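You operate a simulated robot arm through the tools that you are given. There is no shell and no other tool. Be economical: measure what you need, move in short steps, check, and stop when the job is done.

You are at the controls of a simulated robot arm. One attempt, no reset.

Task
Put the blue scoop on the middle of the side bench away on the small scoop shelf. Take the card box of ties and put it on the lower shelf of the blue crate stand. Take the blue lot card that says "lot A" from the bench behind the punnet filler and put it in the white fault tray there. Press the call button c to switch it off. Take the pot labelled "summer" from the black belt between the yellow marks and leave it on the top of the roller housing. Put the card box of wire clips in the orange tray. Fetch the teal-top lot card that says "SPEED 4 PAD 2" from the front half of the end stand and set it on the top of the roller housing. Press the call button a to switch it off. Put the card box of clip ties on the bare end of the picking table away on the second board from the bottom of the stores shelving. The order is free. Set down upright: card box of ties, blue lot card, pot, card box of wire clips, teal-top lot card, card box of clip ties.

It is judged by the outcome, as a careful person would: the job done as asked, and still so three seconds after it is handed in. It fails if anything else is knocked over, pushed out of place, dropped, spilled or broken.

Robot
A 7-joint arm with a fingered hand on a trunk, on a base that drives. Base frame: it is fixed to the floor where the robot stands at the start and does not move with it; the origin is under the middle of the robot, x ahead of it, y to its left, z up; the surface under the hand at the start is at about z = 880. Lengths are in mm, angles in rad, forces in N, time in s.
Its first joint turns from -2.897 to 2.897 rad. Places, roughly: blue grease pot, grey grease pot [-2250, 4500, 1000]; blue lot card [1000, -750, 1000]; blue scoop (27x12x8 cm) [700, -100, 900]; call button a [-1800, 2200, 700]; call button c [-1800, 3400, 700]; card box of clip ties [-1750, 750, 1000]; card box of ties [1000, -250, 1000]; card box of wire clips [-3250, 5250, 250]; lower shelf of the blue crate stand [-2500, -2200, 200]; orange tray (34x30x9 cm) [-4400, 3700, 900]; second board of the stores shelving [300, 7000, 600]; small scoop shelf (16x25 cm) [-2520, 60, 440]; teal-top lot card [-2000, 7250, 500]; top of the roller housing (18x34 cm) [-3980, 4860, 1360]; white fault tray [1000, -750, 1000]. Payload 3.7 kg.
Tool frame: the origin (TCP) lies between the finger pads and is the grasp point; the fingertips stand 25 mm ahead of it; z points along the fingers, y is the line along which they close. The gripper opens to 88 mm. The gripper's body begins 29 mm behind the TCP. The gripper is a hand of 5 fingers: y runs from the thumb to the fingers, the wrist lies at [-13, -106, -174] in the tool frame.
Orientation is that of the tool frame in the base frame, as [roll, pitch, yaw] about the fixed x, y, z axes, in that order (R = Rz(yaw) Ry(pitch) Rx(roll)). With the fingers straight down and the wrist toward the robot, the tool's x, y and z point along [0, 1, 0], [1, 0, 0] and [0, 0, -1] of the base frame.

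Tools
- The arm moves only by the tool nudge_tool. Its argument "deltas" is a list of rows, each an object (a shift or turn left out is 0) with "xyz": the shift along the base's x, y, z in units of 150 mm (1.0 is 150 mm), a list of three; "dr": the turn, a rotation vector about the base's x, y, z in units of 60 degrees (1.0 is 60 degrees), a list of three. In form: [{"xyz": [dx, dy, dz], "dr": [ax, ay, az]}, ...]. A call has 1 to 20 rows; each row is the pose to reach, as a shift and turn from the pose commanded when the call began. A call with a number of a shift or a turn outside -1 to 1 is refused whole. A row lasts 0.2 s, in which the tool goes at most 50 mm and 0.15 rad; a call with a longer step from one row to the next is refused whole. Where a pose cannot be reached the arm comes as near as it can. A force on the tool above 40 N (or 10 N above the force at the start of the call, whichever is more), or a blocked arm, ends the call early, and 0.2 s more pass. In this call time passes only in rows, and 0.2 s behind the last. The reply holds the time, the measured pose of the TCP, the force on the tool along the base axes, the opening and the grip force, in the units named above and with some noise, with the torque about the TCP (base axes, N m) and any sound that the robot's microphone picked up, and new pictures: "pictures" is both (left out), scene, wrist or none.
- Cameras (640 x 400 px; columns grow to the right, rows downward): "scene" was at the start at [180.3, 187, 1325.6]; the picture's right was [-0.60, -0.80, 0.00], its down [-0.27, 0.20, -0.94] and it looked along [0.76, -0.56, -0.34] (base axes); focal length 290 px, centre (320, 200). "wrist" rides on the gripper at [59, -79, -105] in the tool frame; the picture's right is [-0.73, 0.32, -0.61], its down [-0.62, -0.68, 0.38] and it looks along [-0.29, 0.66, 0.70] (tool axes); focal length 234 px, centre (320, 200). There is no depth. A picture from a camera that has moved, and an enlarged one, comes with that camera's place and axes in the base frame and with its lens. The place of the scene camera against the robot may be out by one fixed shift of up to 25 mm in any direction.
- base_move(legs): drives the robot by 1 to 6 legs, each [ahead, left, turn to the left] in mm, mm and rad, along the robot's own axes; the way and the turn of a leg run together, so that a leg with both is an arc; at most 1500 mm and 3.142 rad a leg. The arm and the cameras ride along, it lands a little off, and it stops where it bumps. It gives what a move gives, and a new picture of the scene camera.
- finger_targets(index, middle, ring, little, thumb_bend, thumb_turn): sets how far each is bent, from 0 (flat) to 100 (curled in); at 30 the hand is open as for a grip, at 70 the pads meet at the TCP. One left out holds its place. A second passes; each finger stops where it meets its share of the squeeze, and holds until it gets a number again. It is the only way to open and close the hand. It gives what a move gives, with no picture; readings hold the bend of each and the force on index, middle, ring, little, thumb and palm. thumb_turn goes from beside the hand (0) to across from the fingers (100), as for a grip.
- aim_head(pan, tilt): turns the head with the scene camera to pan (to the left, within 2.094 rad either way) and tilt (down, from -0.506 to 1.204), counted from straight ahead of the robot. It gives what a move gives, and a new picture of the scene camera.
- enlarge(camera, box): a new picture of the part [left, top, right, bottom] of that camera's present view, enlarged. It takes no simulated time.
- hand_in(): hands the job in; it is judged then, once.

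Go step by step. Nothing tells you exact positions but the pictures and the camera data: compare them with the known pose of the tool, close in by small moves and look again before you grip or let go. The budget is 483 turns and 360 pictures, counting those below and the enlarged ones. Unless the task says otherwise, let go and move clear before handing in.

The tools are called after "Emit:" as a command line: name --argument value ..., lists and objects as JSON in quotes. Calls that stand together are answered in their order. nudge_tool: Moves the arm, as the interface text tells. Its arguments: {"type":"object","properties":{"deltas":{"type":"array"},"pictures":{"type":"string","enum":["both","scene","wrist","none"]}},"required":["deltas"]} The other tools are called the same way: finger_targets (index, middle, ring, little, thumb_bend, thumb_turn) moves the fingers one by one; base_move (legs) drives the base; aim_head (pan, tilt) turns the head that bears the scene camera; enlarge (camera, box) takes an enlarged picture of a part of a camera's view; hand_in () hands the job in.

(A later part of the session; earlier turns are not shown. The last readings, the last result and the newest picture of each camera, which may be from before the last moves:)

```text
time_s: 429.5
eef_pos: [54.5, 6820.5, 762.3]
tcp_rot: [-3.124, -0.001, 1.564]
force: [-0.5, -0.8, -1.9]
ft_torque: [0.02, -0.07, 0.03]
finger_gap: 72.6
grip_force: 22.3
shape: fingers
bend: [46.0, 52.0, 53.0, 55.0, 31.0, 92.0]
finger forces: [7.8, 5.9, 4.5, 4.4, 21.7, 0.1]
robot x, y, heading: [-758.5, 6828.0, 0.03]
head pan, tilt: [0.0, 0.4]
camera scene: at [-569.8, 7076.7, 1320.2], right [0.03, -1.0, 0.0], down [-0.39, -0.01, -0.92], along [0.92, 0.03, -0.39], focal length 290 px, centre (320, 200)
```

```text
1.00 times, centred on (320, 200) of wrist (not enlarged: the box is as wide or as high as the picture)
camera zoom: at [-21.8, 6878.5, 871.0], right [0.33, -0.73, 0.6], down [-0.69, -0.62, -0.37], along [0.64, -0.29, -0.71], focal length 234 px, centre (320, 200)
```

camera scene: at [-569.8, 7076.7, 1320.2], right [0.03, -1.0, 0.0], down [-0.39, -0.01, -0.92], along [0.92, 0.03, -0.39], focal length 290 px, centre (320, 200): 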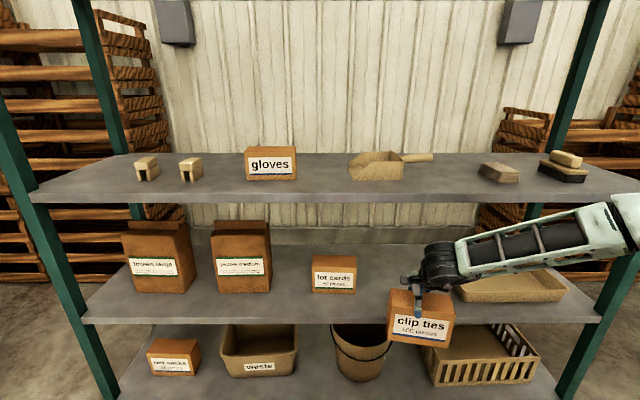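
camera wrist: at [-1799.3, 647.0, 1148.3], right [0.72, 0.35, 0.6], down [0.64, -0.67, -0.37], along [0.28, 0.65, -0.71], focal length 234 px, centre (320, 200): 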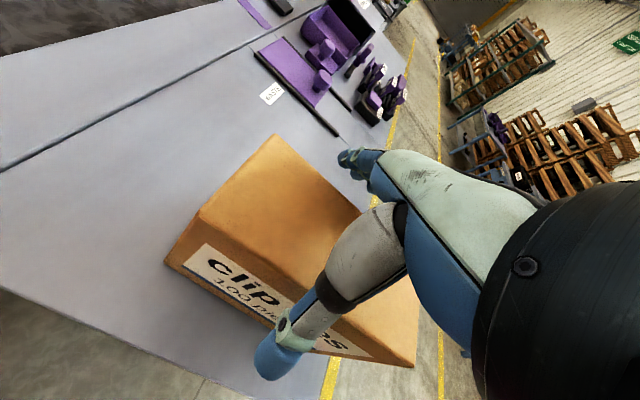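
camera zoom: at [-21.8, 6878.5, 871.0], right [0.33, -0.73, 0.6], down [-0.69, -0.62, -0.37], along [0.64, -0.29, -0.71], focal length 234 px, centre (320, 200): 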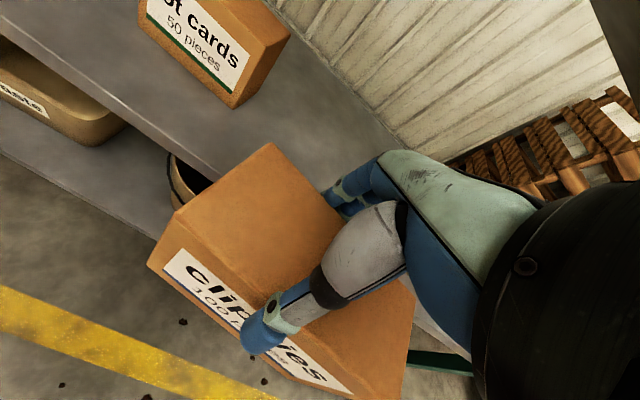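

Board edge is at x≈148, z≈585. Lower to ~15 mm clearance, then drive in 160 mm.

Emit:
nudge_tool --deltas '[{"xyz": [0, -0.08, -0.08]}, {"xyz": [0, -0.08, -0.16]}]' --pictures "none"

Emit:
base_move --legs '[[80, 0, 0], [80, 0, 0]]'

Emit:
enlarge --camera "scene" --box '[330, 200, 530, 360]'

```text
time_s: 430.1
eef_pos: [52.8, 6806.4, 739.5]
tcp_rot: [-3.123, 0.002, 1.564]
force: [-0.6, 0.3, -2.9]
ft_torque: [0.03, -0.02, -0.01]
finger_gap: 72.9
grip_force: 21.9
shape: fingers
bend: [46.0, 52.0, 53.0, 55.0, 31.0, 92.0]
finger forces: [7.9, 5.8, 4.5, 4.4, 21.7, 0.0]
robot x, y, heading: [-761.5, 6826.4, 0.033]
head pan, tilt: [0.0, 0.4]
```

```text
time_s: 431.8
eef_pos: [214.8, 6814.7, 738.4]
tcp_rot: [-3.124, 0.0, 1.565]
force: [0.1, 0.7, -2.4]
ft_torque: [0.04, -0.06, 0.03]
finger_gap: 73.0
grip_force: 21.8
shape: fingers
bend: [46.0, 52.0, 53.0, 56.0, 31.0, 92.0]
finger forces: [7.8, 5.8, 4.6, 4.4, 21.8, 0.1]
robot x, y, heading: [-599.8, 6833.0, 0.033]
head pan, tilt: [0.0, 0.4]
camera scene: at [-409.6, 7082.2, 1320.2], right [0.03, -1.0, 0.0], down [-0.39, -0.01, -0.92], along [0.92, 0.03, -0.39], focal length 290 px, centre (320, 200)
```

scene: 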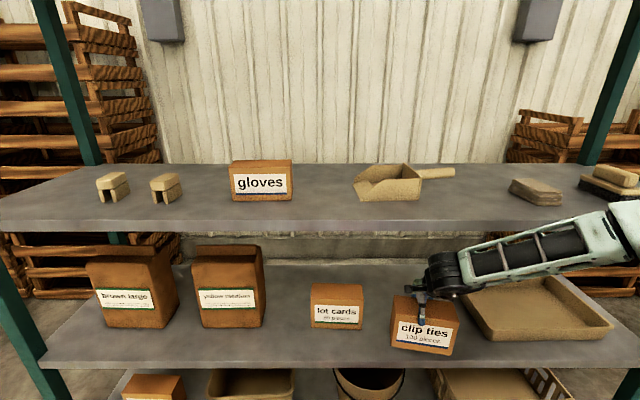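

```text
2.50 times, centred on (430, 280) of scene
camera zoom: at [-409.6, 7082.2, 1320.2], right [0.03, -1.0, 0.0], down [-0.39, -0.01, -0.92], along [0.92, 0.03, -0.39], focal length 725 px, centre (45, 0)
```

zoom: 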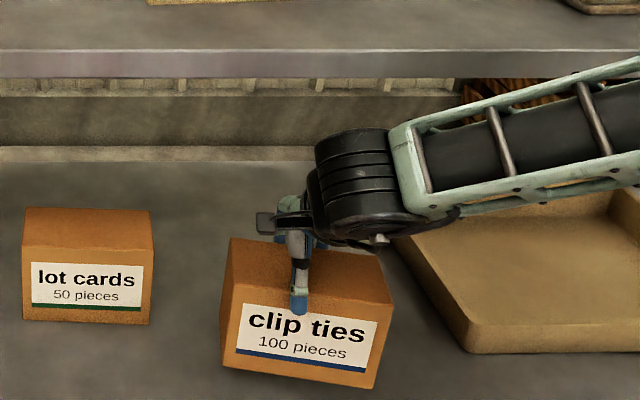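

Box is over the board with margin from the edge. Lower gently to contact.

Emit:
nudge_tool --deltas '[{"xyz": [0, 0, -0.05]}, {"xyz": [0, 0, -0.08]}, {"xyz": [0, 0, -0.11]}, {"xyz": [0, 0, -0.14]}, {"xyz": [0, 0, -0.17]}]' --pictures "none"

```text
time_s: 433.0
eef_pos: [214.6, 6814.6, 712.9]
tcp_rot: [-3.124, 0.0, 1.565]
force: [0.5, -0.6, -3.2]
ft_torque: [0.06, -0.04, -0.02]
finger_gap: 72.8
grip_force: 21.8
shape: fingers
bend: [46.0, 52.0, 53.0, 56.0, 31.0, 92.0]
finger forces: [7.8, 5.8, 4.5, 4.3, 21.7, 0.0]
robot x, y, heading: [-601.6, 6832.6, 0.037]
head pan, tilt: [0.0, 0.4]
```

Emit:
nudge_tool --deltas '[{"xyz": [0, 0, -0.03]}, {"xyz": [0, 0, -0.06]}, {"xyz": [0, 0, -0.09]}, {"xyz": [0, 0, -0.12]}, {"xyz": [0, 0, -0.15]}]' --pictures "none"

Emit:
enlarge --camera "scene" --box '[350, 250, 510, 380]'

```text
time_s: 434.0
eef_pos: [216.4, 6813.4, 700.6]
tcp_rot: [-3.133, 0.002, 1.564]
force: [-7.4, -3.9, 25.6]
ft_torque: [-0.11, 0.57, 0.0]
finger_gap: 73.6
grip_force: 26.0
shape: fingers
bend: [49.0, 53.0, 54.0, 57.0, 25.0, 92.0]
finger forces: [6.0, 5.4, 4.1, 3.2, 34.3, 0.0]
robot x, y, heading: [-601.0, 6835.8, 0.034]
head pan, tilt: [0.0, 0.4]
stopped in row 4: the force on the tool passed its limit at 46 N (the readings are from after the stop); the commanded pose is now the measured one
```

```text
3.08 times, centred on (430, 315) of scene
camera zoom: at [-410.7, 7082.0, 1320.4], right [0.03, -1.0, 0.0], down [-0.39, -0.01, -0.92], along [0.92, 0.03, -0.39], focal length 892 px, centre (-18, -154)
```

zoom: 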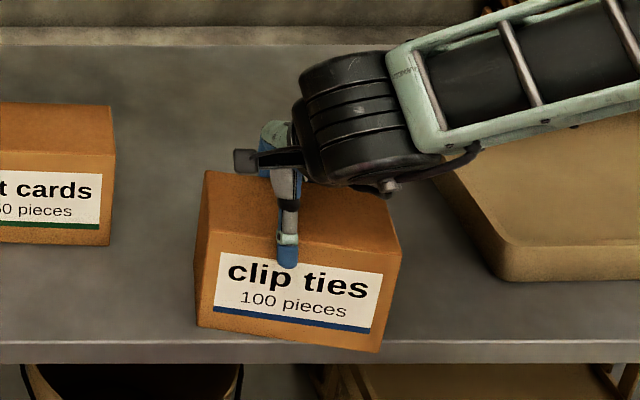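

Contact, but the near-right corner overlaps the edge. Lift 8 mm, rotate +9°, move in 35 mm, lower again.

Emit:
nudge_tool --deltas '[{"xyz": [0, 0, 0.07]}, {"xyz": [0, 0, 0.09], "dr": [0, 0, 0.08]}, {"xyz": [0, 0, 0.09], "dr": [0, 0, 0.16]}]' --pictures "none"

Emit:
base_move --legs '[[35, 0, 0]]'

Emit:
nudge_tool --deltas '[{"xyz": [0, 0, -0.03]}, {"xyz": [0, 0, -0.06]}, {"xyz": [0, 0, -0.08]}, {"xyz": [0, 0, -0.1]}]' --pictures "none"

Emit:
enlarge --camera "scene" --box '[350, 250, 510, 380]'

```text
time_s: 434.8
eef_pos: [216.5, 6814.7, 712.5]
tcp_rot: [-3.132, 0.002, 1.735]
force: [0.0, 0.1, -2.5]
ft_torque: [0.05, -0.05, 0.0]
finger_gap: 73.3
grip_force: 21.4
shape: fingers
bend: [48.0, 53.0, 54.0, 56.0, 30.0, 92.0]
finger forces: [7.6, 6.0, 4.8, 4.0, 21.3, 0.1]
robot x, y, heading: [-600.0, 6831.8, 0.033]
head pan, tilt: [0.0, 0.4]
```

```text
time_s: 435.7
eef_pos: [251.2, 6815.6, 712.3]
tcp_rot: [-3.13, 0.001, 1.733]
force: [0.7, -0.8, -2.0]
ft_torque: [0.02, -0.05, -0.05]
finger_gap: 73.5
grip_force: 21.7
shape: fingers
bend: [48.0, 53.0, 54.0, 56.0, 30.0, 92.0]
finger forces: [7.6, 6.0, 4.7, 4.1, 21.1, 0.1]
robot x, y, heading: [-567.2, 6835.8, 0.031]
head pan, tilt: [0.0, 0.4]
camera scene: at [-374.2, 7083.2, 1320.2], right [0.03, -1.0, 0.0], down [-0.39, -0.01, -0.92], along [0.92, 0.03, -0.39], focal length 290 px, centre (320, 200)
```

scene: 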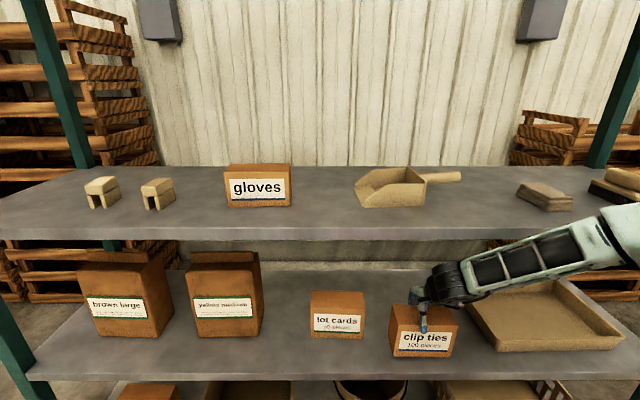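

```text
time_s: 436.7
eef_pos: [253.4, 6815.9, 702.0]
tcp_rot: [-3.136, 0.002, 1.733]
force: [1.0, -0.6, 37.3]
ft_torque: [-0.14, 0.91, -0.03]
finger_gap: 73.8
grip_force: 29.5
shape: fingers
bend: [48.0, 53.0, 54.0, 57.0, 27.0, 92.0]
finger forces: [6.9, 6.1, 4.8, 3.8, 38.3, 0.0]
robot x, y, heading: [-565.5, 6833.2, 0.031]
head pan, tilt: [0.0, 0.4]
```

```text
3.08 times, centred on (430, 315) of scene
camera zoom: at [-375.5, 7083.2, 1320.4], right [0.03, -1.0, 0.0], down [-0.39, -0.01, -0.92], along [0.92, 0.03, -0.39], focal length 892 px, centre (-18, -154)
```

zoom: 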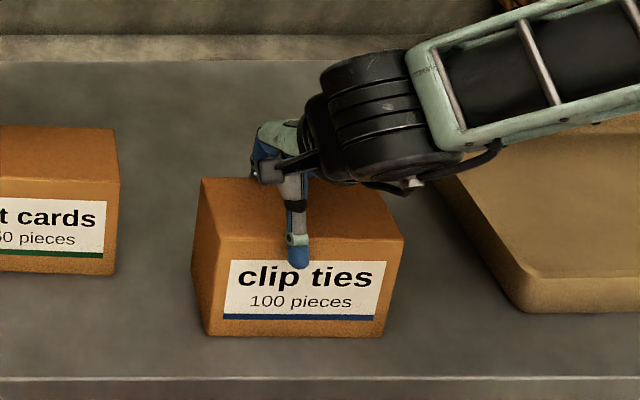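

Box stands flat on the board, clear of the edge. Ease up, open, raise just enough, and back out.

Emit:
nudge_tool --deltas '[{"xyz": [0, 0, 0.02]}]' --pictures "none"

Emit:
finger_targets --index 8 --middle 8 --ring 8 --little 8 --thumb_bend 8

Emit:
nudge_tool --deltas '[{"xyz": [0, 0, 0.1]}, {"xyz": [0, 0, 0.22]}]' --pictures "none"

Emit:
base_move --legs '[[-60, 0, 0], [-400, 0, 0]]'

```text
time_s: 437.1
eef_pos: [252.2, 6814.7, 700.9]
tcp_rot: [-3.134, 0.001, 1.733]
force: [5.2, 0.8, 21.7]
ft_torque: [-0.12, 0.25, 0.04]
finger_gap: 73.7
grip_force: 25.2
shape: fingers
bend: [47.0, 53.0, 53.0, 57.0, 29.0, 92.0]
finger forces: [8.0, 6.6, 5.3, 4.5, 26.5, 0.0]
robot x, y, heading: [-569.3, 6834.6, 0.034]
head pan, tilt: [0.0, 0.4]
```

```text
time_s: 438.1
eef_pos: [252.1, 6814.2, 700.1]
tcp_rot: [-3.129, 0.001, 1.734]
force: [0.5, 0.1, 0.2]
ft_torque: [-0.01, 0.0, -0.01]
finger_gap: 123.0
grip_force: 0.1
shape: fingers
bend: [8.0, 8.0, 8.0, 8.0, 8.0, 97.0]
finger forces: [0.0, 0.0, 0.1, 0.1, 0.1, 0.0]
robot x, y, heading: [-567.0, 6839.6, 0.036]
head pan, tilt: [0.0, 0.4]
```

```text
time_s: 438.7
eef_pos: [251.8, 6815.0, 733.6]
tcp_rot: [-3.132, 0.0, 1.734]
force: [0.3, 0.0, 0.2]
ft_torque: [-0.03, 0.03, 0.02]
finger_gap: 123.1
grip_force: 0.1
shape: fingers
bend: [8.0, 8.0, 8.0, 8.0, 8.0, 97.0]
finger forces: [0.1, 0.1, 0.0, 0.0, 0.0, 0.0]
robot x, y, heading: [-570.2, 6834.7, 0.035]
head pan, tilt: [0.0, 0.4]
```

```text
time_s: 441.7
eef_pos: [-205.1, 6805.1, 734.7]
tcp_rot: [-3.132, 0.001, 1.739]
force: [0.0, 0.5, 0.3]
ft_torque: [-0.03, -0.02, -0.04]
finger_gap: 122.8
grip_force: 0.1
shape: fingers
bend: [8.0, 8.0, 8.0, 8.0, 8.0, 97.0]
finger forces: [0.1, 0.0, 0.1, 0.1, 0.0, 0.0]
robot x, y, heading: [-1026.2, 6816.9, 0.04]
head pan, tilt: [0.0, 0.4]
camera scene: at [-833.3, 7068.1, 1320.2], right [0.04, -1.0, 0.0], down [-0.39, -0.02, -0.92], along [0.92, 0.04, -0.39], focal length 290 px, centre (320, 200)
```

scene: 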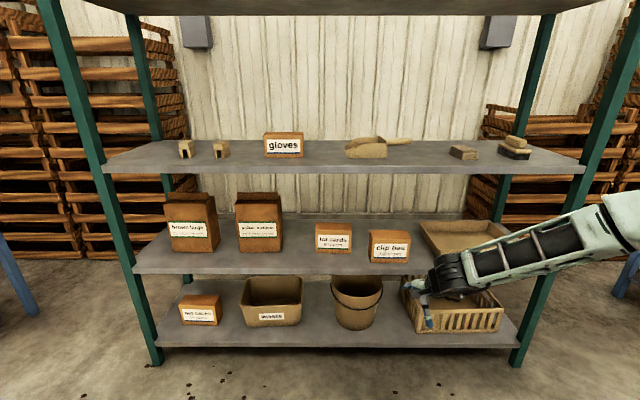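

Clip ties are in place. Next the teal-top card: raise the hand and turn toward the end stand.

Emit:
nudge_tool --deltas '[{"xyz": [-0.1, 0, 0.3]}, {"xyz": [-0.2, 0, 0.6]}, {"xyz": [-0.3, 0, 0.9]}, {"xyz": [-0.3, 0, 1.0]}]' --pictures "none"

Emit:
nudge_tool --deltas '[{"xyz": [-0.1, 0, 0.3]}, {"xyz": [-0.2, 0, 0.6]}, {"xyz": [-0.3, 0, 0.9]}, {"xyz": [-0.3, 0, 1.0]}]' --pictures "none"

Emit:
base_move --legs '[[0, 0, 2.6]]'

```text
time_s: 442.7
eef_pos: [-250.6, 6804.0, 883.2]
tcp_rot: [-3.13, 0.0, 1.739]
force: [-0.4, 0.8, -0.5]
ft_torque: [0.0, 0.03, 0.0]
finger_gap: 123.0
grip_force: 0.0
shape: fingers
bend: [8.0, 8.0, 8.0, 8.0, 8.0, 97.0]
finger forces: [0.0, 0.0, 0.0, 0.0, 0.0, 0.0]
robot x, y, heading: [-1020.6, 6814.7, 0.044]
head pan, tilt: [0.0, 0.4]
```

```text
time_s: 443.7
eef_pos: [-295.2, 6803.4, 1034.3]
tcp_rot: [-3.13, 0.002, 1.74]
force: [-0.1, 0.4, -0.1]
ft_torque: [0.0, 0.0, -0.01]
finger_gap: 122.9
grip_force: 0.0
shape: fingers
bend: [8.0, 8.0, 8.0, 8.0, 8.0, 97.0]
finger forces: [0.0, 0.0, 0.1, 0.0, 0.0, 0.0]
robot x, y, heading: [-1023.6, 6819.4, 0.043]
head pan, tilt: [0.0, 0.4]
```

```text
time_s: 450.2
eef_pos: [-1636.9, 7206.4, 1034.2]
tcp_rot: [-3.132, 0.001, -1.947]
force: [-0.2, -1.0, -0.2]
ft_torque: [-0.01, 0.01, -0.01]
finger_gap: 122.8
grip_force: 0.0
shape: fingers
bend: [8.0, 8.0, 8.0, 8.0, 8.0, 97.0]
finger forces: [0.1, 0.1, 0.1, 0.1, 0.1, 0.0]
robot x, y, heading: [-1020.9, 6818.7, 2.635]
head pan, tilt: [0.0, 0.4]
camera scene: at [-1294.3, 6731.9, 1320.2], right [0.48, 0.88, 0.0], down [0.34, -0.19, -0.92], along [-0.81, 0.45, -0.39], focal length 290 px, centre (320, 200)
```

scene: 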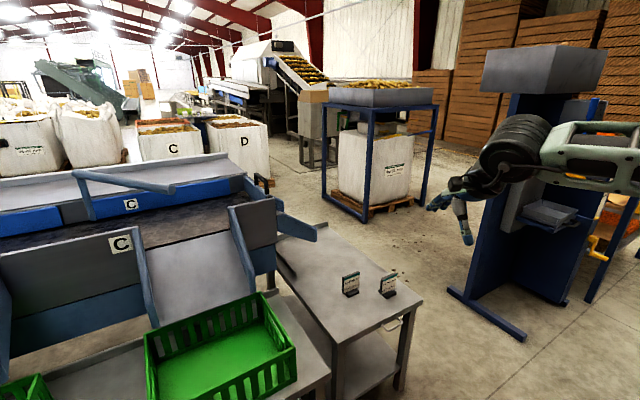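

The end stand with two small teal-top cards is just ahead. Zoom to read them.

Emit:
enlarge --camera "scene" --box '[300, 240, 440, 340]'

```text
4.00 times, centred on (370, 290) of scene
camera zoom: at [-1294.3, 6731.9, 1320.2], right [0.48, 0.88, 0.0], down [0.34, -0.19, -0.92], along [-0.81, 0.45, -0.39], focal length 1160 px, centre (120, -160)
```

zoom: 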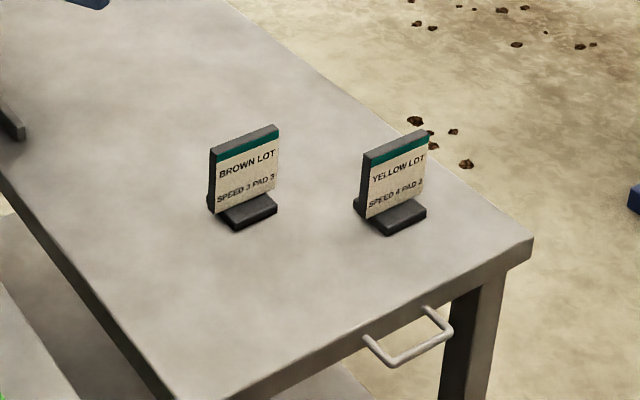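

The right card is "YELLOW LOT / SPEED 4 PAD 2"; its plate runs along y. Face -x squarely in front of it.

Emit:
base_move --legs '[[0, 0, 0.5], [0, -550, 0]]'

Emit:
aim_head --pan -0.25 --tilt 0.65

```text
time_s: 454.8
eef_pos: [-1742.8, 7413.8, 1034.9]
tcp_rot: [-3.13, 0.001, -1.45]
force: [-0.7, 0.4, -0.1]
ft_torque: [-0.01, 0.0, 0.0]
finger_gap: 122.8
grip_force: 0.1
shape: fingers
bend: [8.0, 8.0, 8.0, 8.0, 8.0, 97.0]
finger forces: [0.0, 0.0, 0.1, 0.0, 0.1, 0.0]
robot x, y, heading: [-1017.1, 7364.7, 3.137]
head pan, tilt: [0.0, 0.4]
camera scene: at [-1207.0, 7160.5, 1320.2], right [0.01, 1.0, 0.0], down [0.39, 0.0, -0.92], along [-0.92, 0.01, -0.39], focal length 290 px, centre (320, 200)
```

scene: 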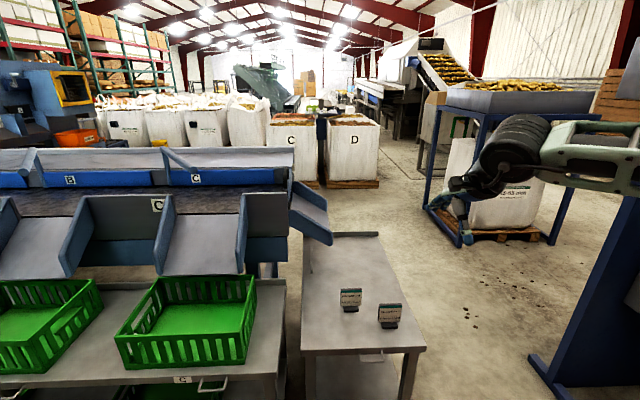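

```text
time_s: 455.6
eef_pos: [-1743.4, 7414.6, 1033.8]
tcp_rot: [-3.131, 0.003, -1.449]
force: [1.1, -0.3, 0.0]
ft_torque: [-0.01, 0.01, -0.02]
finger_gap: 123.0
grip_force: 0.1
shape: fingers
bend: [8.0, 8.0, 8.0, 8.0, 8.0, 97.0]
finger forces: [0.0, 0.1, 0.1, 0.1, 0.0, 0.0]
robot x, y, heading: [-1023.3, 7365.7, 3.136]
head pan, tilt: [-0.25, 0.649]
camera scene: at [-1198.4, 7181.9, 1297.8], right [0.25, 0.97, 0.0], down [0.58, -0.15, -0.8], along [-0.77, 0.2, -0.6], focal length 290 px, centre (320, 200)
```

scene: 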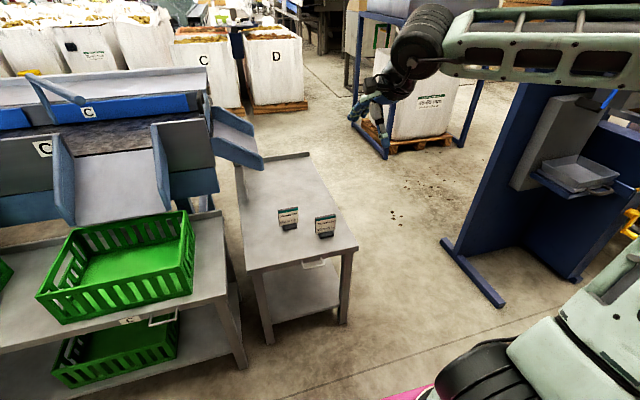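

Table top z≈510; the card is at about (-1957,7402). Bring the hand down in front of it and check with the wrist camera.

Emit:
finger_targets --index 28 --middle 28 --ring 28 --little 28 --thumb_bend 28

Emit:
nudge_tool --deltas '[{"xyz": [-0.1, 0, -0.3], "dr": [0, 0, -0.06]}, {"xyz": [-0.2, 0, -0.6], "dr": [0, 0, -0.115]}, {"xyz": [-0.3, 0, -0.9], "dr": [0, 0, -0.115]}, {"xyz": [-0.4, 0, -1.0], "dr": [0, 0, -0.115]}]' --pictures "none"

Emit:
nudge_tool --deltas '[{"xyz": [-0.15, 0, -0.28]}, {"xyz": [-0.3, 0, -0.55]}, {"xyz": [-0.45, 0, -0.8]}, {"xyz": [-0.6, 0, -1.0]}]' --pictures "wrist"

```text
time_s: 456.6
eef_pos: [-1742.4, 7415.6, 1034.0]
tcp_rot: [-3.131, 0.003, -1.448]
force: [-0.2, -0.3, 0.1]
ft_torque: [0.0, 0.0, -0.03]
finger_gap: 89.0
grip_force: 0.0
shape: fingers
bend: [28.0, 28.0, 28.0, 28.0, 28.0, 97.0]
finger forces: [0.1, 0.0, 0.1, 0.0, 0.1, 0.0]
robot x, y, heading: [-1019.3, 7365.4, 3.132]
head pan, tilt: [-0.25, 0.649]
```

```text
time_s: 457.6
eef_pos: [-1803.5, 7416.0, 885.3]
tcp_rot: [-3.131, 0.0, -1.569]
force: [-0.4, 1.0, -0.6]
ft_torque: [0.01, 0.02, 0.02]
finger_gap: 89.0
grip_force: 0.1
shape: fingers
bend: [28.0, 28.0, 28.0, 28.0, 28.0, 97.0]
finger forces: [0.1, 0.0, 0.1, 0.1, 0.0, 0.0]
robot x, y, heading: [-1016.3, 7369.6, 3.136]
head pan, tilt: [-0.25, 0.649]
```

```text
time_s: 458.6
eef_pos: [-1894.9, 7416.1, 735.3]
tcp_rot: [-3.131, 0.002, -1.569]
force: [0.4, -0.1, 0.2]
ft_torque: [0.0, -0.01, -0.01]
finger_gap: 88.9
grip_force: 0.1
shape: fingers
bend: [28.0, 28.0, 28.0, 28.0, 28.0, 97.0]
finger forces: [0.0, 0.1, 0.0, 0.1, 0.0, 0.0]
robot x, y, heading: [-1018.5, 7365.4, 3.136]
head pan, tilt: [-0.25, 0.649]
camera wrist: at [-1817.3, 7356.2, 841.7], right [-0.33, 0.72, 0.6], down [0.68, 0.63, -0.38], along [-0.65, 0.29, -0.7], focal length 234 px, centre (320, 200)
```

wrist: 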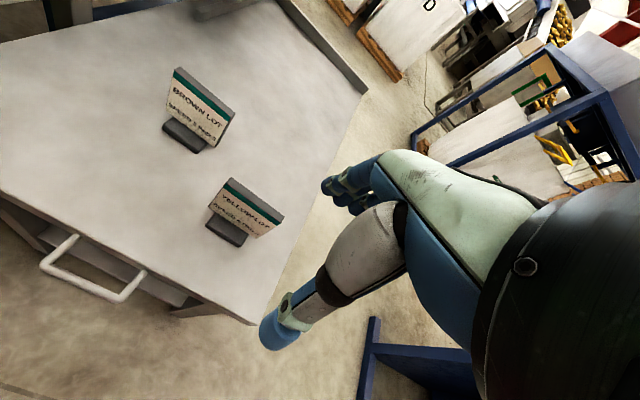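

Target plate: x≈-1970, y 7345–7418, top ≈603. Drive 75 mm ahead, then lower over it.

Emit:
base_move --legs '[[75, 0, 0]]'

Emit:
nudge_tool --deltas '[{"xyz": [0, -0.1, -0.25]}, {"xyz": [0, -0.21, -0.5]}, {"xyz": [0, -0.21, -0.6]}]' --pictures "wrist"

```text
time_s: 459.6
eef_pos: [-1970.5, 7415.0, 734.2]
tcp_rot: [-3.131, 0.001, -1.57]
force: [0.0, 0.3, 0.1]
ft_torque: [-0.02, 0.03, 0.01]
finger_gap: 88.8
grip_force: 0.1
shape: fingers
bend: [28.0, 28.0, 28.0, 28.0, 28.0, 97.0]
finger forces: [0.0, 0.1, 0.0, 0.0, 0.0, 0.0]
robot x, y, heading: [-1092.6, 7369.2, 3.134]
head pan, tilt: [-0.25, 0.649]
camera scene: at [-1273.7, 7182.5, 1297.7], right [0.25, 0.97, 0.0], down [0.58, -0.15, -0.8], along [-0.77, 0.2, -0.6], focal length 290 px, centre (320, 200)
```

scene: 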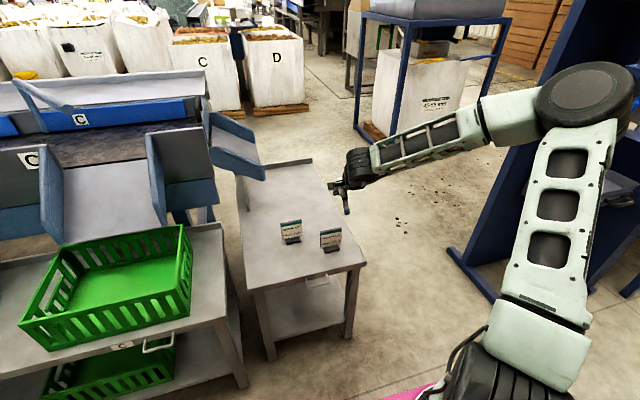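

```text
time_s: 460.4
eef_pos: [-1973.0, 7385.0, 644.9]
tcp_rot: [-3.131, 0.003, -1.569]
force: [-0.7, 1.4, 0.1]
ft_torque: [-0.01, 0.02, 0.02]
finger_gap: 89.0
grip_force: 0.0
shape: fingers
bend: [28.0, 28.0, 28.0, 28.0, 28.0, 97.0]
finger forces: [0.0, 0.0, 0.0, 0.0, 0.1, 0.1]
robot x, y, heading: [-1095.7, 7362.2, 3.134]
head pan, tilt: [-0.25, 0.649]
camera wrist: at [-1894.4, 7324.9, 751.8], right [-0.33, 0.72, 0.6], down [0.68, 0.63, -0.38], along [-0.65, 0.29, -0.7], focal length 234 px, centre (320, 200)
```

wrist: 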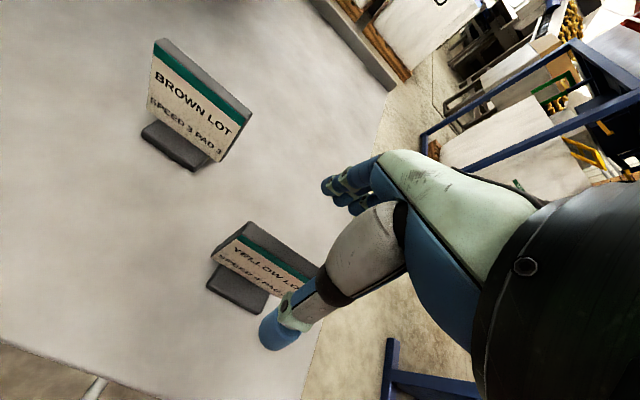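

Aligned. Lower to z≈578 and close gently.

Emit:
nudge_tool --deltas '[{"xyz": [0.02, 0, -0.2]}, {"xyz": [0.02, 0, -0.35]}, {"xyz": [0.02, 0, -0.44]}]' --pictures "wrist"

Emit:
finger_targets --index 72 --middle 72 --ring 72 --little 72 --thumb_bend 72

Emit:
finger_targets --index 78 --middle 78 --ring 76 --thumb_bend 76

```text
time_s: 461.2
eef_pos: [-1967.9, 7384.5, 578.7]
tcp_rot: [-3.131, 0.002, -1.569]
force: [-1.0, 0.9, 0.1]
ft_torque: [-0.01, -0.01, -0.01]
finger_gap: 89.0
grip_force: 0.0
shape: fingers
bend: [28.0, 28.0, 28.0, 28.0, 28.0, 97.0]
finger forces: [0.1, 0.1, 0.0, 0.0, 0.0, 0.0]
robot x, y, heading: [-1094.9, 7369.1, 3.135]
head pan, tilt: [-0.25, 0.649]
camera wrist: at [-1890.2, 7324.7, 686.9], right [-0.33, 0.72, 0.6], down [0.68, 0.63, -0.38], along [-0.65, 0.29, -0.7], focal length 234 px, centre (320, 200)
```

wrist: 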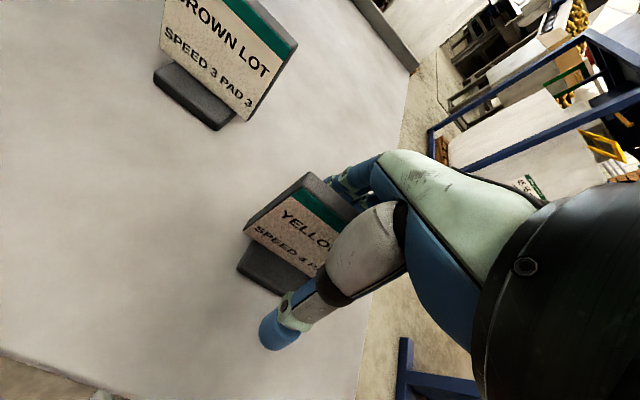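

```text
time_s: 462.2
eef_pos: [-1969.7, 7383.5, 579.3]
tcp_rot: [-3.132, 0.003, -1.569]
force: [0.8, 0.1, 0.4]
ft_torque: [0.04, -0.01, -0.02]
finger_gap: 5.1
grip_force: 6.1
shape: fingers
bend: [71.0, 71.0, 72.0, 72.0, 66.0, 96.0]
finger forces: [3.8, 1.3, 0.2, 0.0, 6.0, 0.1]
robot x, y, heading: [-1095.2, 7365.8, 3.136]
head pan, tilt: [-0.25, 0.649]
```

```text
time_s: 463.2
eef_pos: [-1968.7, 7385.5, 579.6]
tcp_rot: [-3.131, 0.0, -1.569]
force: [0.1, -0.3, -1.2]
ft_torque: [-0.01, 0.0, 0.03]
finger_gap: 4.7
grip_force: 12.5
shape: fingers
bend: [74.0, 76.0, 76.0, 72.0, 66.0, 95.0]
finger forces: [7.1, 5.5, 0.1, 0.0, 12.6, 0.1]
robot x, y, heading: [-1090.0, 7368.5, 3.137]
head pan, tilt: [-0.25, 0.649]
```

Card gripped. Lift it up and retract for travel, then have a look around the far side.

Emit:
nudge_tool --deltas '[{"xyz": [0, 0, 0.15]}, {"xyz": [0, 0, 0.45]}, {"xyz": [0, 0, 0.75]}, {"xyz": [0.1, 0, 1.0]}]' --pictures "none"

Emit:
nudge_tool --deltas '[{"xyz": [0.15, 0, 0.25]}, {"xyz": [0.3, 0, 0.5]}, {"xyz": [0.45, 0, 0.75]}, {"xyz": [0.6, 0, 1.0]}]' --pictures "none"

Emit:
nudge_tool --deltas '[{"xyz": [0.15, 0, 0.25]}, {"xyz": [0.3, 0, 0.5]}, {"xyz": [0.45, 0, 0.75]}, {"xyz": [0.6, 0, 1.0]}]' --pictures "none"

Emit:
base_move --legs '[[-150, 0, 0], [0, -480, 0]]'

Emit:
aim_head --pan 0.45 --tilt 0.2

```text
time_s: 464.2
eef_pos: [-1951.8, 7384.1, 729.2]
tcp_rot: [-3.129, 0.0, -1.568]
force: [0.3, 0.5, -1.1]
ft_torque: [0.0, 0.01, -0.01]
finger_gap: 4.8
grip_force: 12.1
shape: fingers
bend: [75.0, 77.0, 76.0, 72.0, 66.0, 94.0]
finger forces: [7.9, 4.6, 0.0, 0.0, 12.4, 0.1]
robot x, y, heading: [-1092.3, 7366.1, 3.138]
head pan, tilt: [-0.25, 0.649]
```

```text
time_s: 465.2
eef_pos: [-1861.4, 7385.3, 880.3]
tcp_rot: [-3.129, 0.003, -1.569]
force: [-0.3, 0.7, -1.0]
ft_torque: [-0.03, 0.0, -0.01]
finger_gap: 4.7
grip_force: 12.8
shape: fingers
bend: [75.0, 77.0, 76.0, 72.0, 66.0, 94.0]
finger forces: [8.0, 4.5, 0.0, 0.0, 12.7, 0.1]
robot x, y, heading: [-1093.4, 7367.0, 3.131]
head pan, tilt: [-0.25, 0.649]
```

```text
time_s: 466.2
eef_pos: [-1770.2, 7384.7, 1028.2]
tcp_rot: [-3.129, 0.003, -1.569]
force: [0.0, -0.5, -0.9]
ft_torque: [0.04, 0.01, 0.02]
finger_gap: 4.4
grip_force: 13.1
shape: fingers
bend: [75.0, 77.0, 76.0, 72.0, 66.0, 94.0]
finger forces: [8.1, 4.3, 0.0, 0.1, 12.7, 0.0]
robot x, y, heading: [-1093.0, 7367.2, 3.136]
head pan, tilt: [-0.25, 0.649]
```

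```text
time_s: 470.0
eef_pos: [-1617.2, 7857.6, 1028.8]
tcp_rot: [-3.13, 0.002, -1.573]
force: [0.2, -0.8, -1.8]
ft_torque: [0.02, 0.01, 0.01]
finger_gap: 4.7
grip_force: 12.4
shape: fingers
bend: [75.0, 77.0, 76.0, 72.0, 66.0, 94.0]
finger forces: [8.1, 4.4, 0.0, 0.0, 12.6, 0.0]
robot x, y, heading: [-947.4, 7833.5, 3.126]
head pan, tilt: [-0.25, 0.649]
camera scene: at [-1122.8, 7652.0, 1297.7], right [0.26, 0.97, 0.0], down [0.58, -0.16, -0.8], along [-0.77, 0.21, -0.6], focal length 290 px, centre (320, 200)
```

scene: 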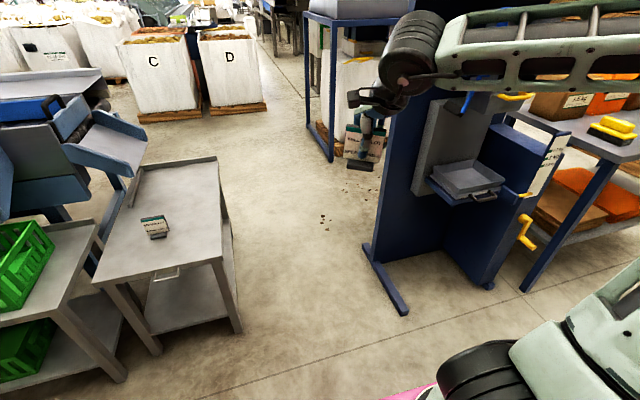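

```text
time_s: 471.1
eef_pos: [-1618.6, 7856.7, 1028.0]
tcp_rot: [-3.133, 0.001, -1.575]
force: [-0.8, 0.6, -1.0]
ft_torque: [0.02, -0.01, 0.01]
finger_gap: 4.6
grip_force: 12.6
shape: fingers
bend: [75.0, 77.0, 76.0, 72.0, 66.0, 94.0]
finger forces: [8.1, 4.3, 0.0, 0.0, 12.6, 0.0]
robot x, y, heading: [-942.1, 7835.8, 3.129]
head pan, tilt: [0.45, 0.201]
camera scene: at [-1123.3, 7590.1, 1338.7], right [-0.42, 0.91, 0.0], down [0.18, 0.08, -0.98], along [-0.89, -0.41, -0.2], focal length 290 px, centre (320, 200)
```

scene: 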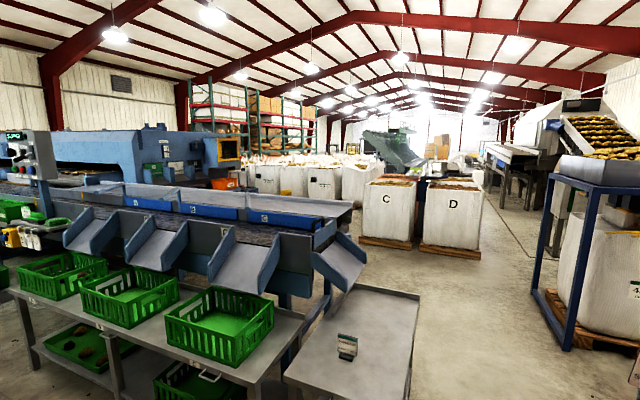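

The roller housing appears to be the blue machine end near the yellow-framed unit (px ~218,140). Pass through the gap between the end stand and the pillar unit.

Emit:
base_move --legs '[[1000, -20, 0], [1200, -20, 0]]'

Emit:
aim_head --pan 0.9 --tilt 0.25

```text
time_s: 474.8
eef_pos: [-2350.4, 7903.6, 1024.6]
tcp_rot: [-3.121, -0.01, -1.611]
force: [-0.4, -0.2, -1.9]
ft_torque: [-0.01, 0.02, -0.01]
finger_gap: 4.8
grip_force: 12.5
shape: fingers
bend: [75.0, 77.0, 76.0, 72.0, 66.0, 94.0]
finger forces: [8.2, 4.3, 0.0, 0.0, 12.6, 0.1]
robot x, y, heading: [-1677.2, 7860.8, 3.12]
head pan, tilt: [0.45, 0.201]
stopped in leg 1: the robot was blocked; the commanded pose is now the measured one
camera scene: at [-1861.5, 7615.5, 1338.9], right [-0.41, 0.91, 0.0], down [0.18, 0.08, -0.98], along [-0.89, -0.41, -0.2], focal length 290 px, centre (320, 200)
```

scene: 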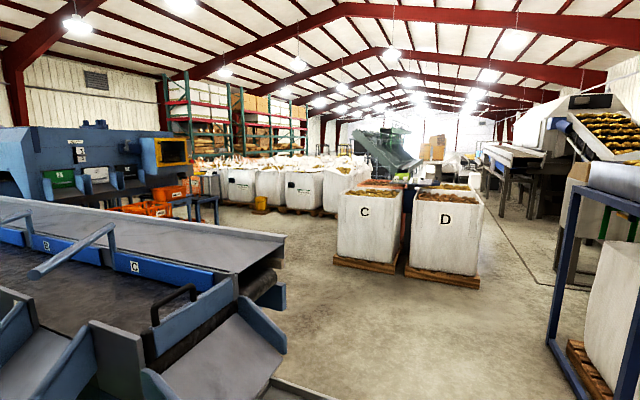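

```text
time_s: 475.7
eef_pos: [-2351.0, 7903.8, 1025.7]
tcp_rot: [-3.124, -0.011, -1.611]
force: [0.1, 0.4, -0.6]
ft_torque: [-0.02, 0.01, 0.03]
finger_gap: 4.3
grip_force: 13.3
shape: fingers
bend: [75.0, 77.0, 76.0, 72.0, 66.0, 94.0]
finger forces: [8.2, 4.2, 0.0, 0.0, 12.6, 0.0]
robot x, y, heading: [-1676.8, 7861.3, 3.118]
head pan, tilt: [0.901, 0.25]
camera scene: at [-1836.2, 7582.4, 1334.4], right [-0.77, 0.64, 0.0], down [0.16, 0.19, -0.97], along [-0.62, -0.74, -0.25], focal length 290 px, centre (320, 200)
```

scene: 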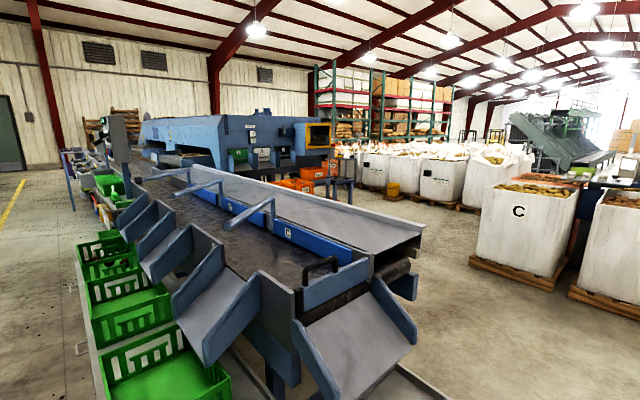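

Blocked — probably my right elbow against the pillar unit. Look right.

Emit:
aim_head --pan -0.9 --tilt 0.4

```text
time_s: 477.5
eef_pos: [-2351.2, 7904.5, 1025.1]
tcp_rot: [-3.124, -0.01, -1.608]
force: [0.3, -0.3, -0.1]
ft_torque: [-0.03, 0.01, 0.02]
finger_gap: 4.7
grip_force: 12.5
shape: fingers
bend: [75.0, 77.0, 76.0, 72.0, 66.0, 94.0]
finger forces: [8.2, 4.3, 0.1, 0.0, 12.6, 0.1]
robot x, y, heading: [-1678.7, 7859.7, 3.119]
head pan, tilt: [-0.901, 0.4]
camera scene: at [-1832.0, 7728.6, 1320.5], right [0.8, 0.6, 0.0], down [0.23, -0.31, -0.92], along [-0.56, 0.73, -0.39], focal length 290 px, centre (320, 200)
```

scene: 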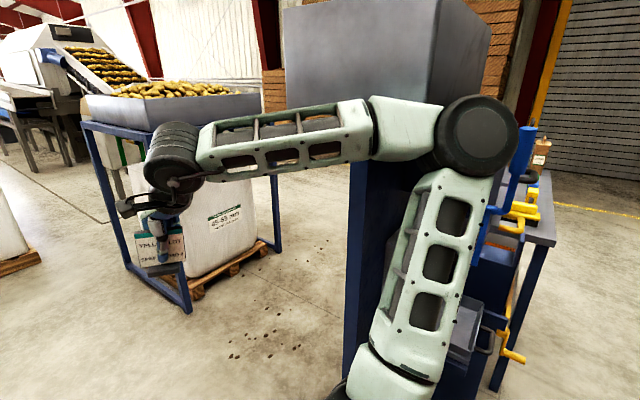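

The elbow touches the pillar's top box. I'll back out, turn around (elbow then over the low end stand), and reverse through the gap.

Emit:
base_move --legs '[[-550, 0, 0], [0, 0, 1.57], [0, 0, 1.6], [-900, 0, 0], [-900, 0, 0]]'

```text
time_s: 496.9
eef_pos: [-2238.0, 7881.5, 1024.4]
tcp_rot: [-3.124, -0.009, 1.508]
force: [0.7, 0.0, 0.0]
ft_torque: [-0.02, 0.03, 0.01]
finger_gap: 4.0
grip_force: 12.0
shape: fingers
bend: [75.0, 77.0, 76.0, 72.0, 67.0, 94.0]
finger forces: [8.1, 3.6, 0.0, 0.1, 11.7, 0.1]
robot x, y, heading: [-2913.2, 7943.0, -0.044]
head pan, tilt: [-0.901, 0.4]
camera scene: at [-2741.6, 8103.8, 1320.2], right [-0.81, -0.59, 0.0], down [-0.23, 0.32, -0.92], along [0.54, -0.75, -0.39], focal length 290 px, centre (320, 200)
```

scene: 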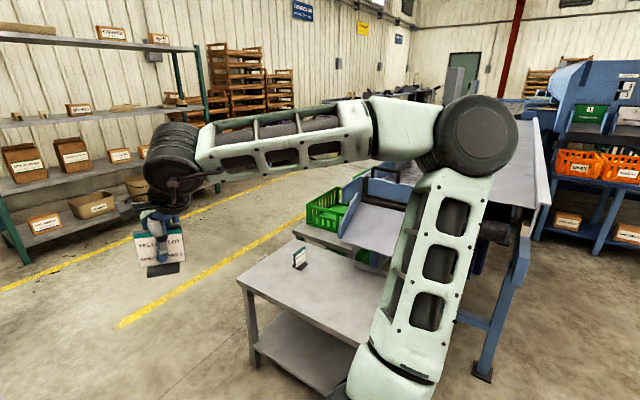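

Through. Now move into the yard and face the blue machine end where the housing and the low rack are.

Emit:
base_move --legs '[[-450, -100, 0], [-350, -650, 0], [-60, -700, 0], [0, 0, -1.53]]'

Emit:
aim_head --pan 0.15 --tilt 0.2

```text
time_s: 510.5
eef_pos: [-3860.8, 5845.3, 1023.9]
tcp_rot: [-3.122, -0.009, -0.026]
force: [-0.5, -0.2, 0.3]
ft_torque: [-0.02, -0.02, 0.0]
finger_gap: 3.6
grip_force: 11.1
shape: fingers
bend: [76.0, 77.0, 76.0, 72.0, 67.0, 94.0]
finger forces: [8.2, 3.2, 0.1, 0.1, 11.4, 0.0]
robot x, y, heading: [-3827.0, 6521.8, -1.581]
head pan, tilt: [-0.901, 0.4]
camera scene: at [-3670.0, 6379.0, 1320.2], right [-0.61, 0.79, 0.0], down [0.31, 0.24, -0.92], along [-0.73, -0.57, -0.39], focal length 290 px, centre (320, 200)
```

scene: 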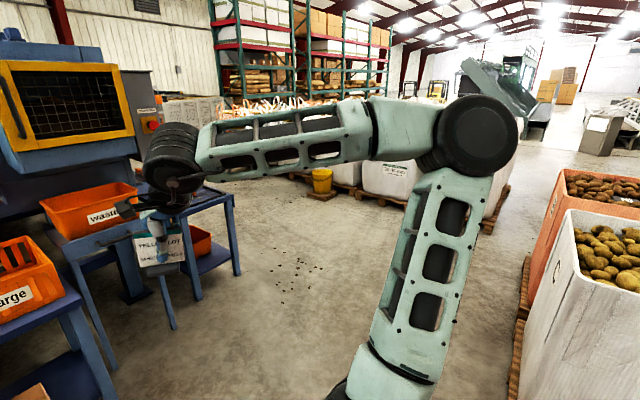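

```text
time_s: 511.8
eef_pos: [-3860.3, 5846.0, 1024.2]
tcp_rot: [-3.122, -0.009, -0.025]
force: [-0.3, -0.5, -0.8]
ft_torque: [-0.02, 0.01, 0.02]
finger_gap: 3.4
grip_force: 11.5
shape: fingers
bend: [76.0, 77.0, 76.0, 72.0, 67.0, 94.0]
finger forces: [8.1, 3.2, 0.0, 0.0, 11.4, 0.0]
robot x, y, heading: [-3825.0, 6519.8, -1.58]
head pan, tilt: [0.15, 0.201]
camera scene: at [-3583.9, 6343.7, 1338.8], right [-0.99, -0.14, 0.0], down [-0.03, 0.2, -0.98], along [0.14, -0.97, -0.2], focal length 290 px, centre (320, 200)
```

scene: 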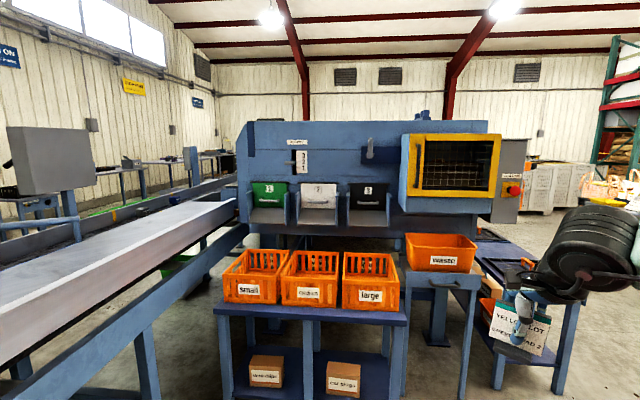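

Clear: the yellow-framed box is the roller housing; the bin stand below it only reaches y≈5000, so I can stand right in front. Raise the card high first.

Emit:
nudge_tool --deltas '[{"xyz": [0, 0.1, 0.3]}, {"xyz": [0, 0.2, 0.6]}, {"xyz": [0, 0.3, 0.9]}, {"xyz": [0, 0.4, 1.0]}]' --pictures "none"

Emit:
nudge_tool --deltas '[{"xyz": [0, 0.1, 0.3]}, {"xyz": [0, 0.2, 0.6]}, {"xyz": [0, 0.2, 0.9]}, {"xyz": [0, 0.2, 1.0]}]' --pictures "none"

Emit:
nudge_tool --deltas '[{"xyz": [0, 0, 0.3]}, {"xyz": [0, 0, 0.6]}, {"xyz": [0, 0, 0.85]}]' --pictures "none"

```text
time_s: 512.8
eef_pos: [-3862.0, 5907.5, 1173.0]
tcp_rot: [-3.122, -0.009, -0.024]
force: [-0.5, -0.3, 0.2]
ft_torque: [-0.02, 0.0, -0.01]
finger_gap: 3.4
grip_force: 11.7
shape: fingers
bend: [76.0, 77.0, 76.0, 72.0, 67.0, 94.0]
finger forces: [8.1, 3.3, 0.1, 0.1, 11.5, 0.0]
robot x, y, heading: [-3825.1, 6522.9, -1.581]
head pan, tilt: [0.15, 0.201]
```

```text
time_s: 513.8
eef_pos: [-3860.0, 5936.2, 1323.3]
tcp_rot: [-3.122, -0.009, -0.025]
force: [-0.2, 0.9, -0.4]
ft_torque: [-0.05, 0.01, -0.01]
finger_gap: 3.3
grip_force: 11.6
shape: fingers
bend: [76.0, 77.0, 76.0, 72.0, 67.0, 94.0]
finger forces: [8.2, 3.2, 0.1, 0.1, 11.6, 0.1]
robot x, y, heading: [-3825.9, 6521.1, -1.582]
head pan, tilt: [0.15, 0.201]
```

```text
time_s: 514.6
eef_pos: [-3862.3, 5936.8, 1452.2]
tcp_rot: [-3.121, -0.009, -0.024]
force: [-1.4, -0.4, -1.0]
ft_torque: [-0.01, -0.04, 0.03]
finger_gap: 3.2
grip_force: 11.0
shape: fingers
bend: [76.0, 77.0, 76.0, 72.0, 67.0, 94.0]
finger forces: [8.1, 3.1, 0.0, 0.0, 11.2, 0.0]
robot x, y, heading: [-3827.2, 6520.1, -1.58]
head pan, tilt: [0.15, 0.201]
```

Reached z 1452. Drive toward the housing, stopping short to look.

Emit:
base_move --legs '[[0, -160, 0], [830, 0, 0]]'

Emit:
aim_head --pan -0.3 --tilt 0.1

```text
time_s: 520.1
eef_pos: [-4018.6, 5093.8, 1452.2]
tcp_rot: [-3.124, -0.009, -0.017]
force: [0.1, -0.3, -0.7]
ft_torque: [-0.02, -0.04, -0.04]
finger_gap: 3.1
grip_force: 11.6
shape: fingers
bend: [76.0, 77.0, 76.0, 72.0, 67.0, 94.0]
finger forces: [8.1, 3.2, 0.0, 0.0, 11.3, 0.1]
robot x, y, heading: [-3993.4, 5678.5, -1.572]
head pan, tilt: [0.15, 0.201]
camera scene: at [-3745.9, 5502.6, 1338.8], right [-0.99, -0.15, 0.0], down [-0.03, 0.2, -0.98], along [0.15, -0.97, -0.2], focal length 290 px, centre (320, 200)
```

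scene: 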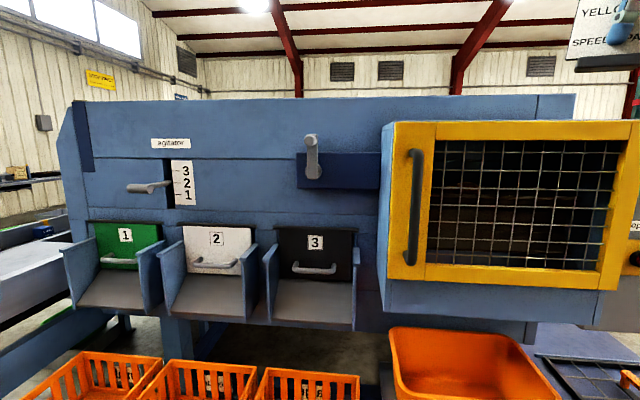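

```text
time_s: 521.0
eef_pos: [-4020.5, 5095.1, 1452.1]
tcp_rot: [-3.122, -0.008, -0.017]
force: [0.0, 0.1, -0.2]
ft_torque: [-0.01, -0.02, -0.01]
finger_gap: 3.5
grip_force: 11.3
shape: fingers
bend: [76.0, 77.0, 76.0, 72.0, 67.0, 94.0]
finger forces: [8.2, 3.0, 0.0, 0.1, 11.3, 0.0]
robot x, y, heading: [-3991.7, 5673.6, -1.571]
head pan, tilt: [-0.3, 0.099]
camera scene: at [-3787.0, 5506.7, 1348.1], right [-0.96, 0.3, 0.0], down [0.03, 0.1, -0.99], along [-0.29, -0.95, -0.1], focal length 290 px, centre (320, 200)
```

scene: 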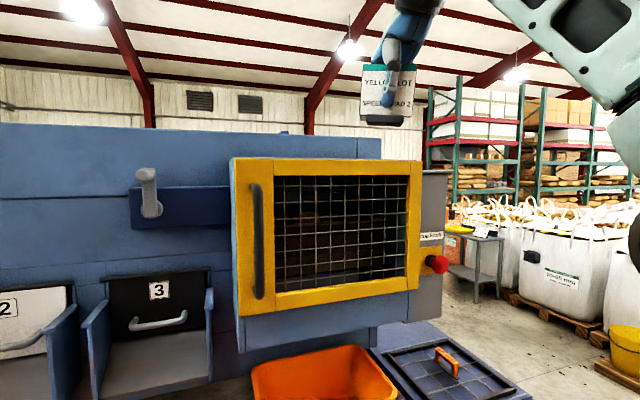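

Housing spans x≈-3790..-4170, top ≈1357. Move in so the card is over it at x≈-4055, y≈4862.

Emit:
base_move --legs '[[225, -30, 0]]'

Emit:
enlarge --camera "wrist" --box '[0, 0, 640, 400]'

```text
time_s: 522.3
eef_pos: [-4030.0, 4996.2, 1452.3]
tcp_rot: [-3.122, -0.01, 0.002]
force: [-0.4, -0.1, -1.1]
ft_torque: [-0.03, 0.01, 0.03]
finger_gap: 3.1
grip_force: 11.1
shape: fingers
bend: [76.0, 77.0, 76.0, 72.0, 67.0, 94.0]
finger forces: [8.2, 3.2, 0.0, 0.1, 11.5, 0.0]
robot x, y, heading: [-4009.8, 5582.4, -1.551]
head pan, tilt: [-0.3, 0.099]
stopped in leg 1: the robot was blocked; the commanded pose is now the measured one
camera scene: at [-3803.2, 5413.9, 1348.2], right [-0.96, 0.28, 0.0], down [0.03, 0.1, -0.99], along [-0.28, -0.96, -0.1], focal length 290 px, centre (320, 200)
```

scene: 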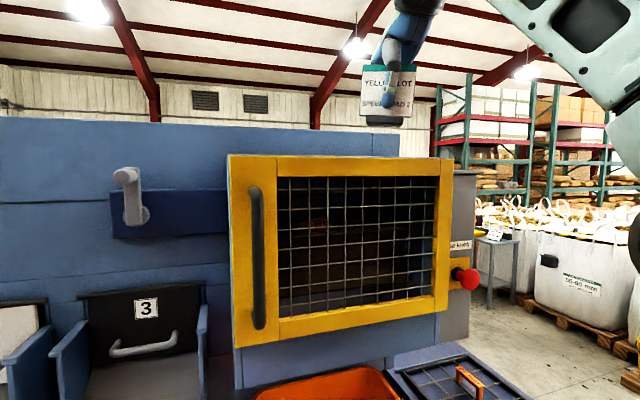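

```text
1.00 times, centred on (320, 200) of wrist (not enlarged: the box is as wide or as high as the picture)
camera zoom: at [-3971.1, 5072.2, 1560.2], right [-0.73, -0.34, 0.59], down [-0.62, 0.69, -0.38], along [-0.28, -0.64, -0.71], focal length 234 px, centre (320, 200)
```

zoom: 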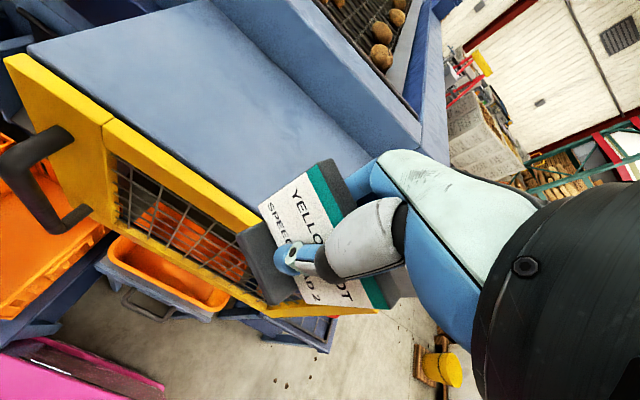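

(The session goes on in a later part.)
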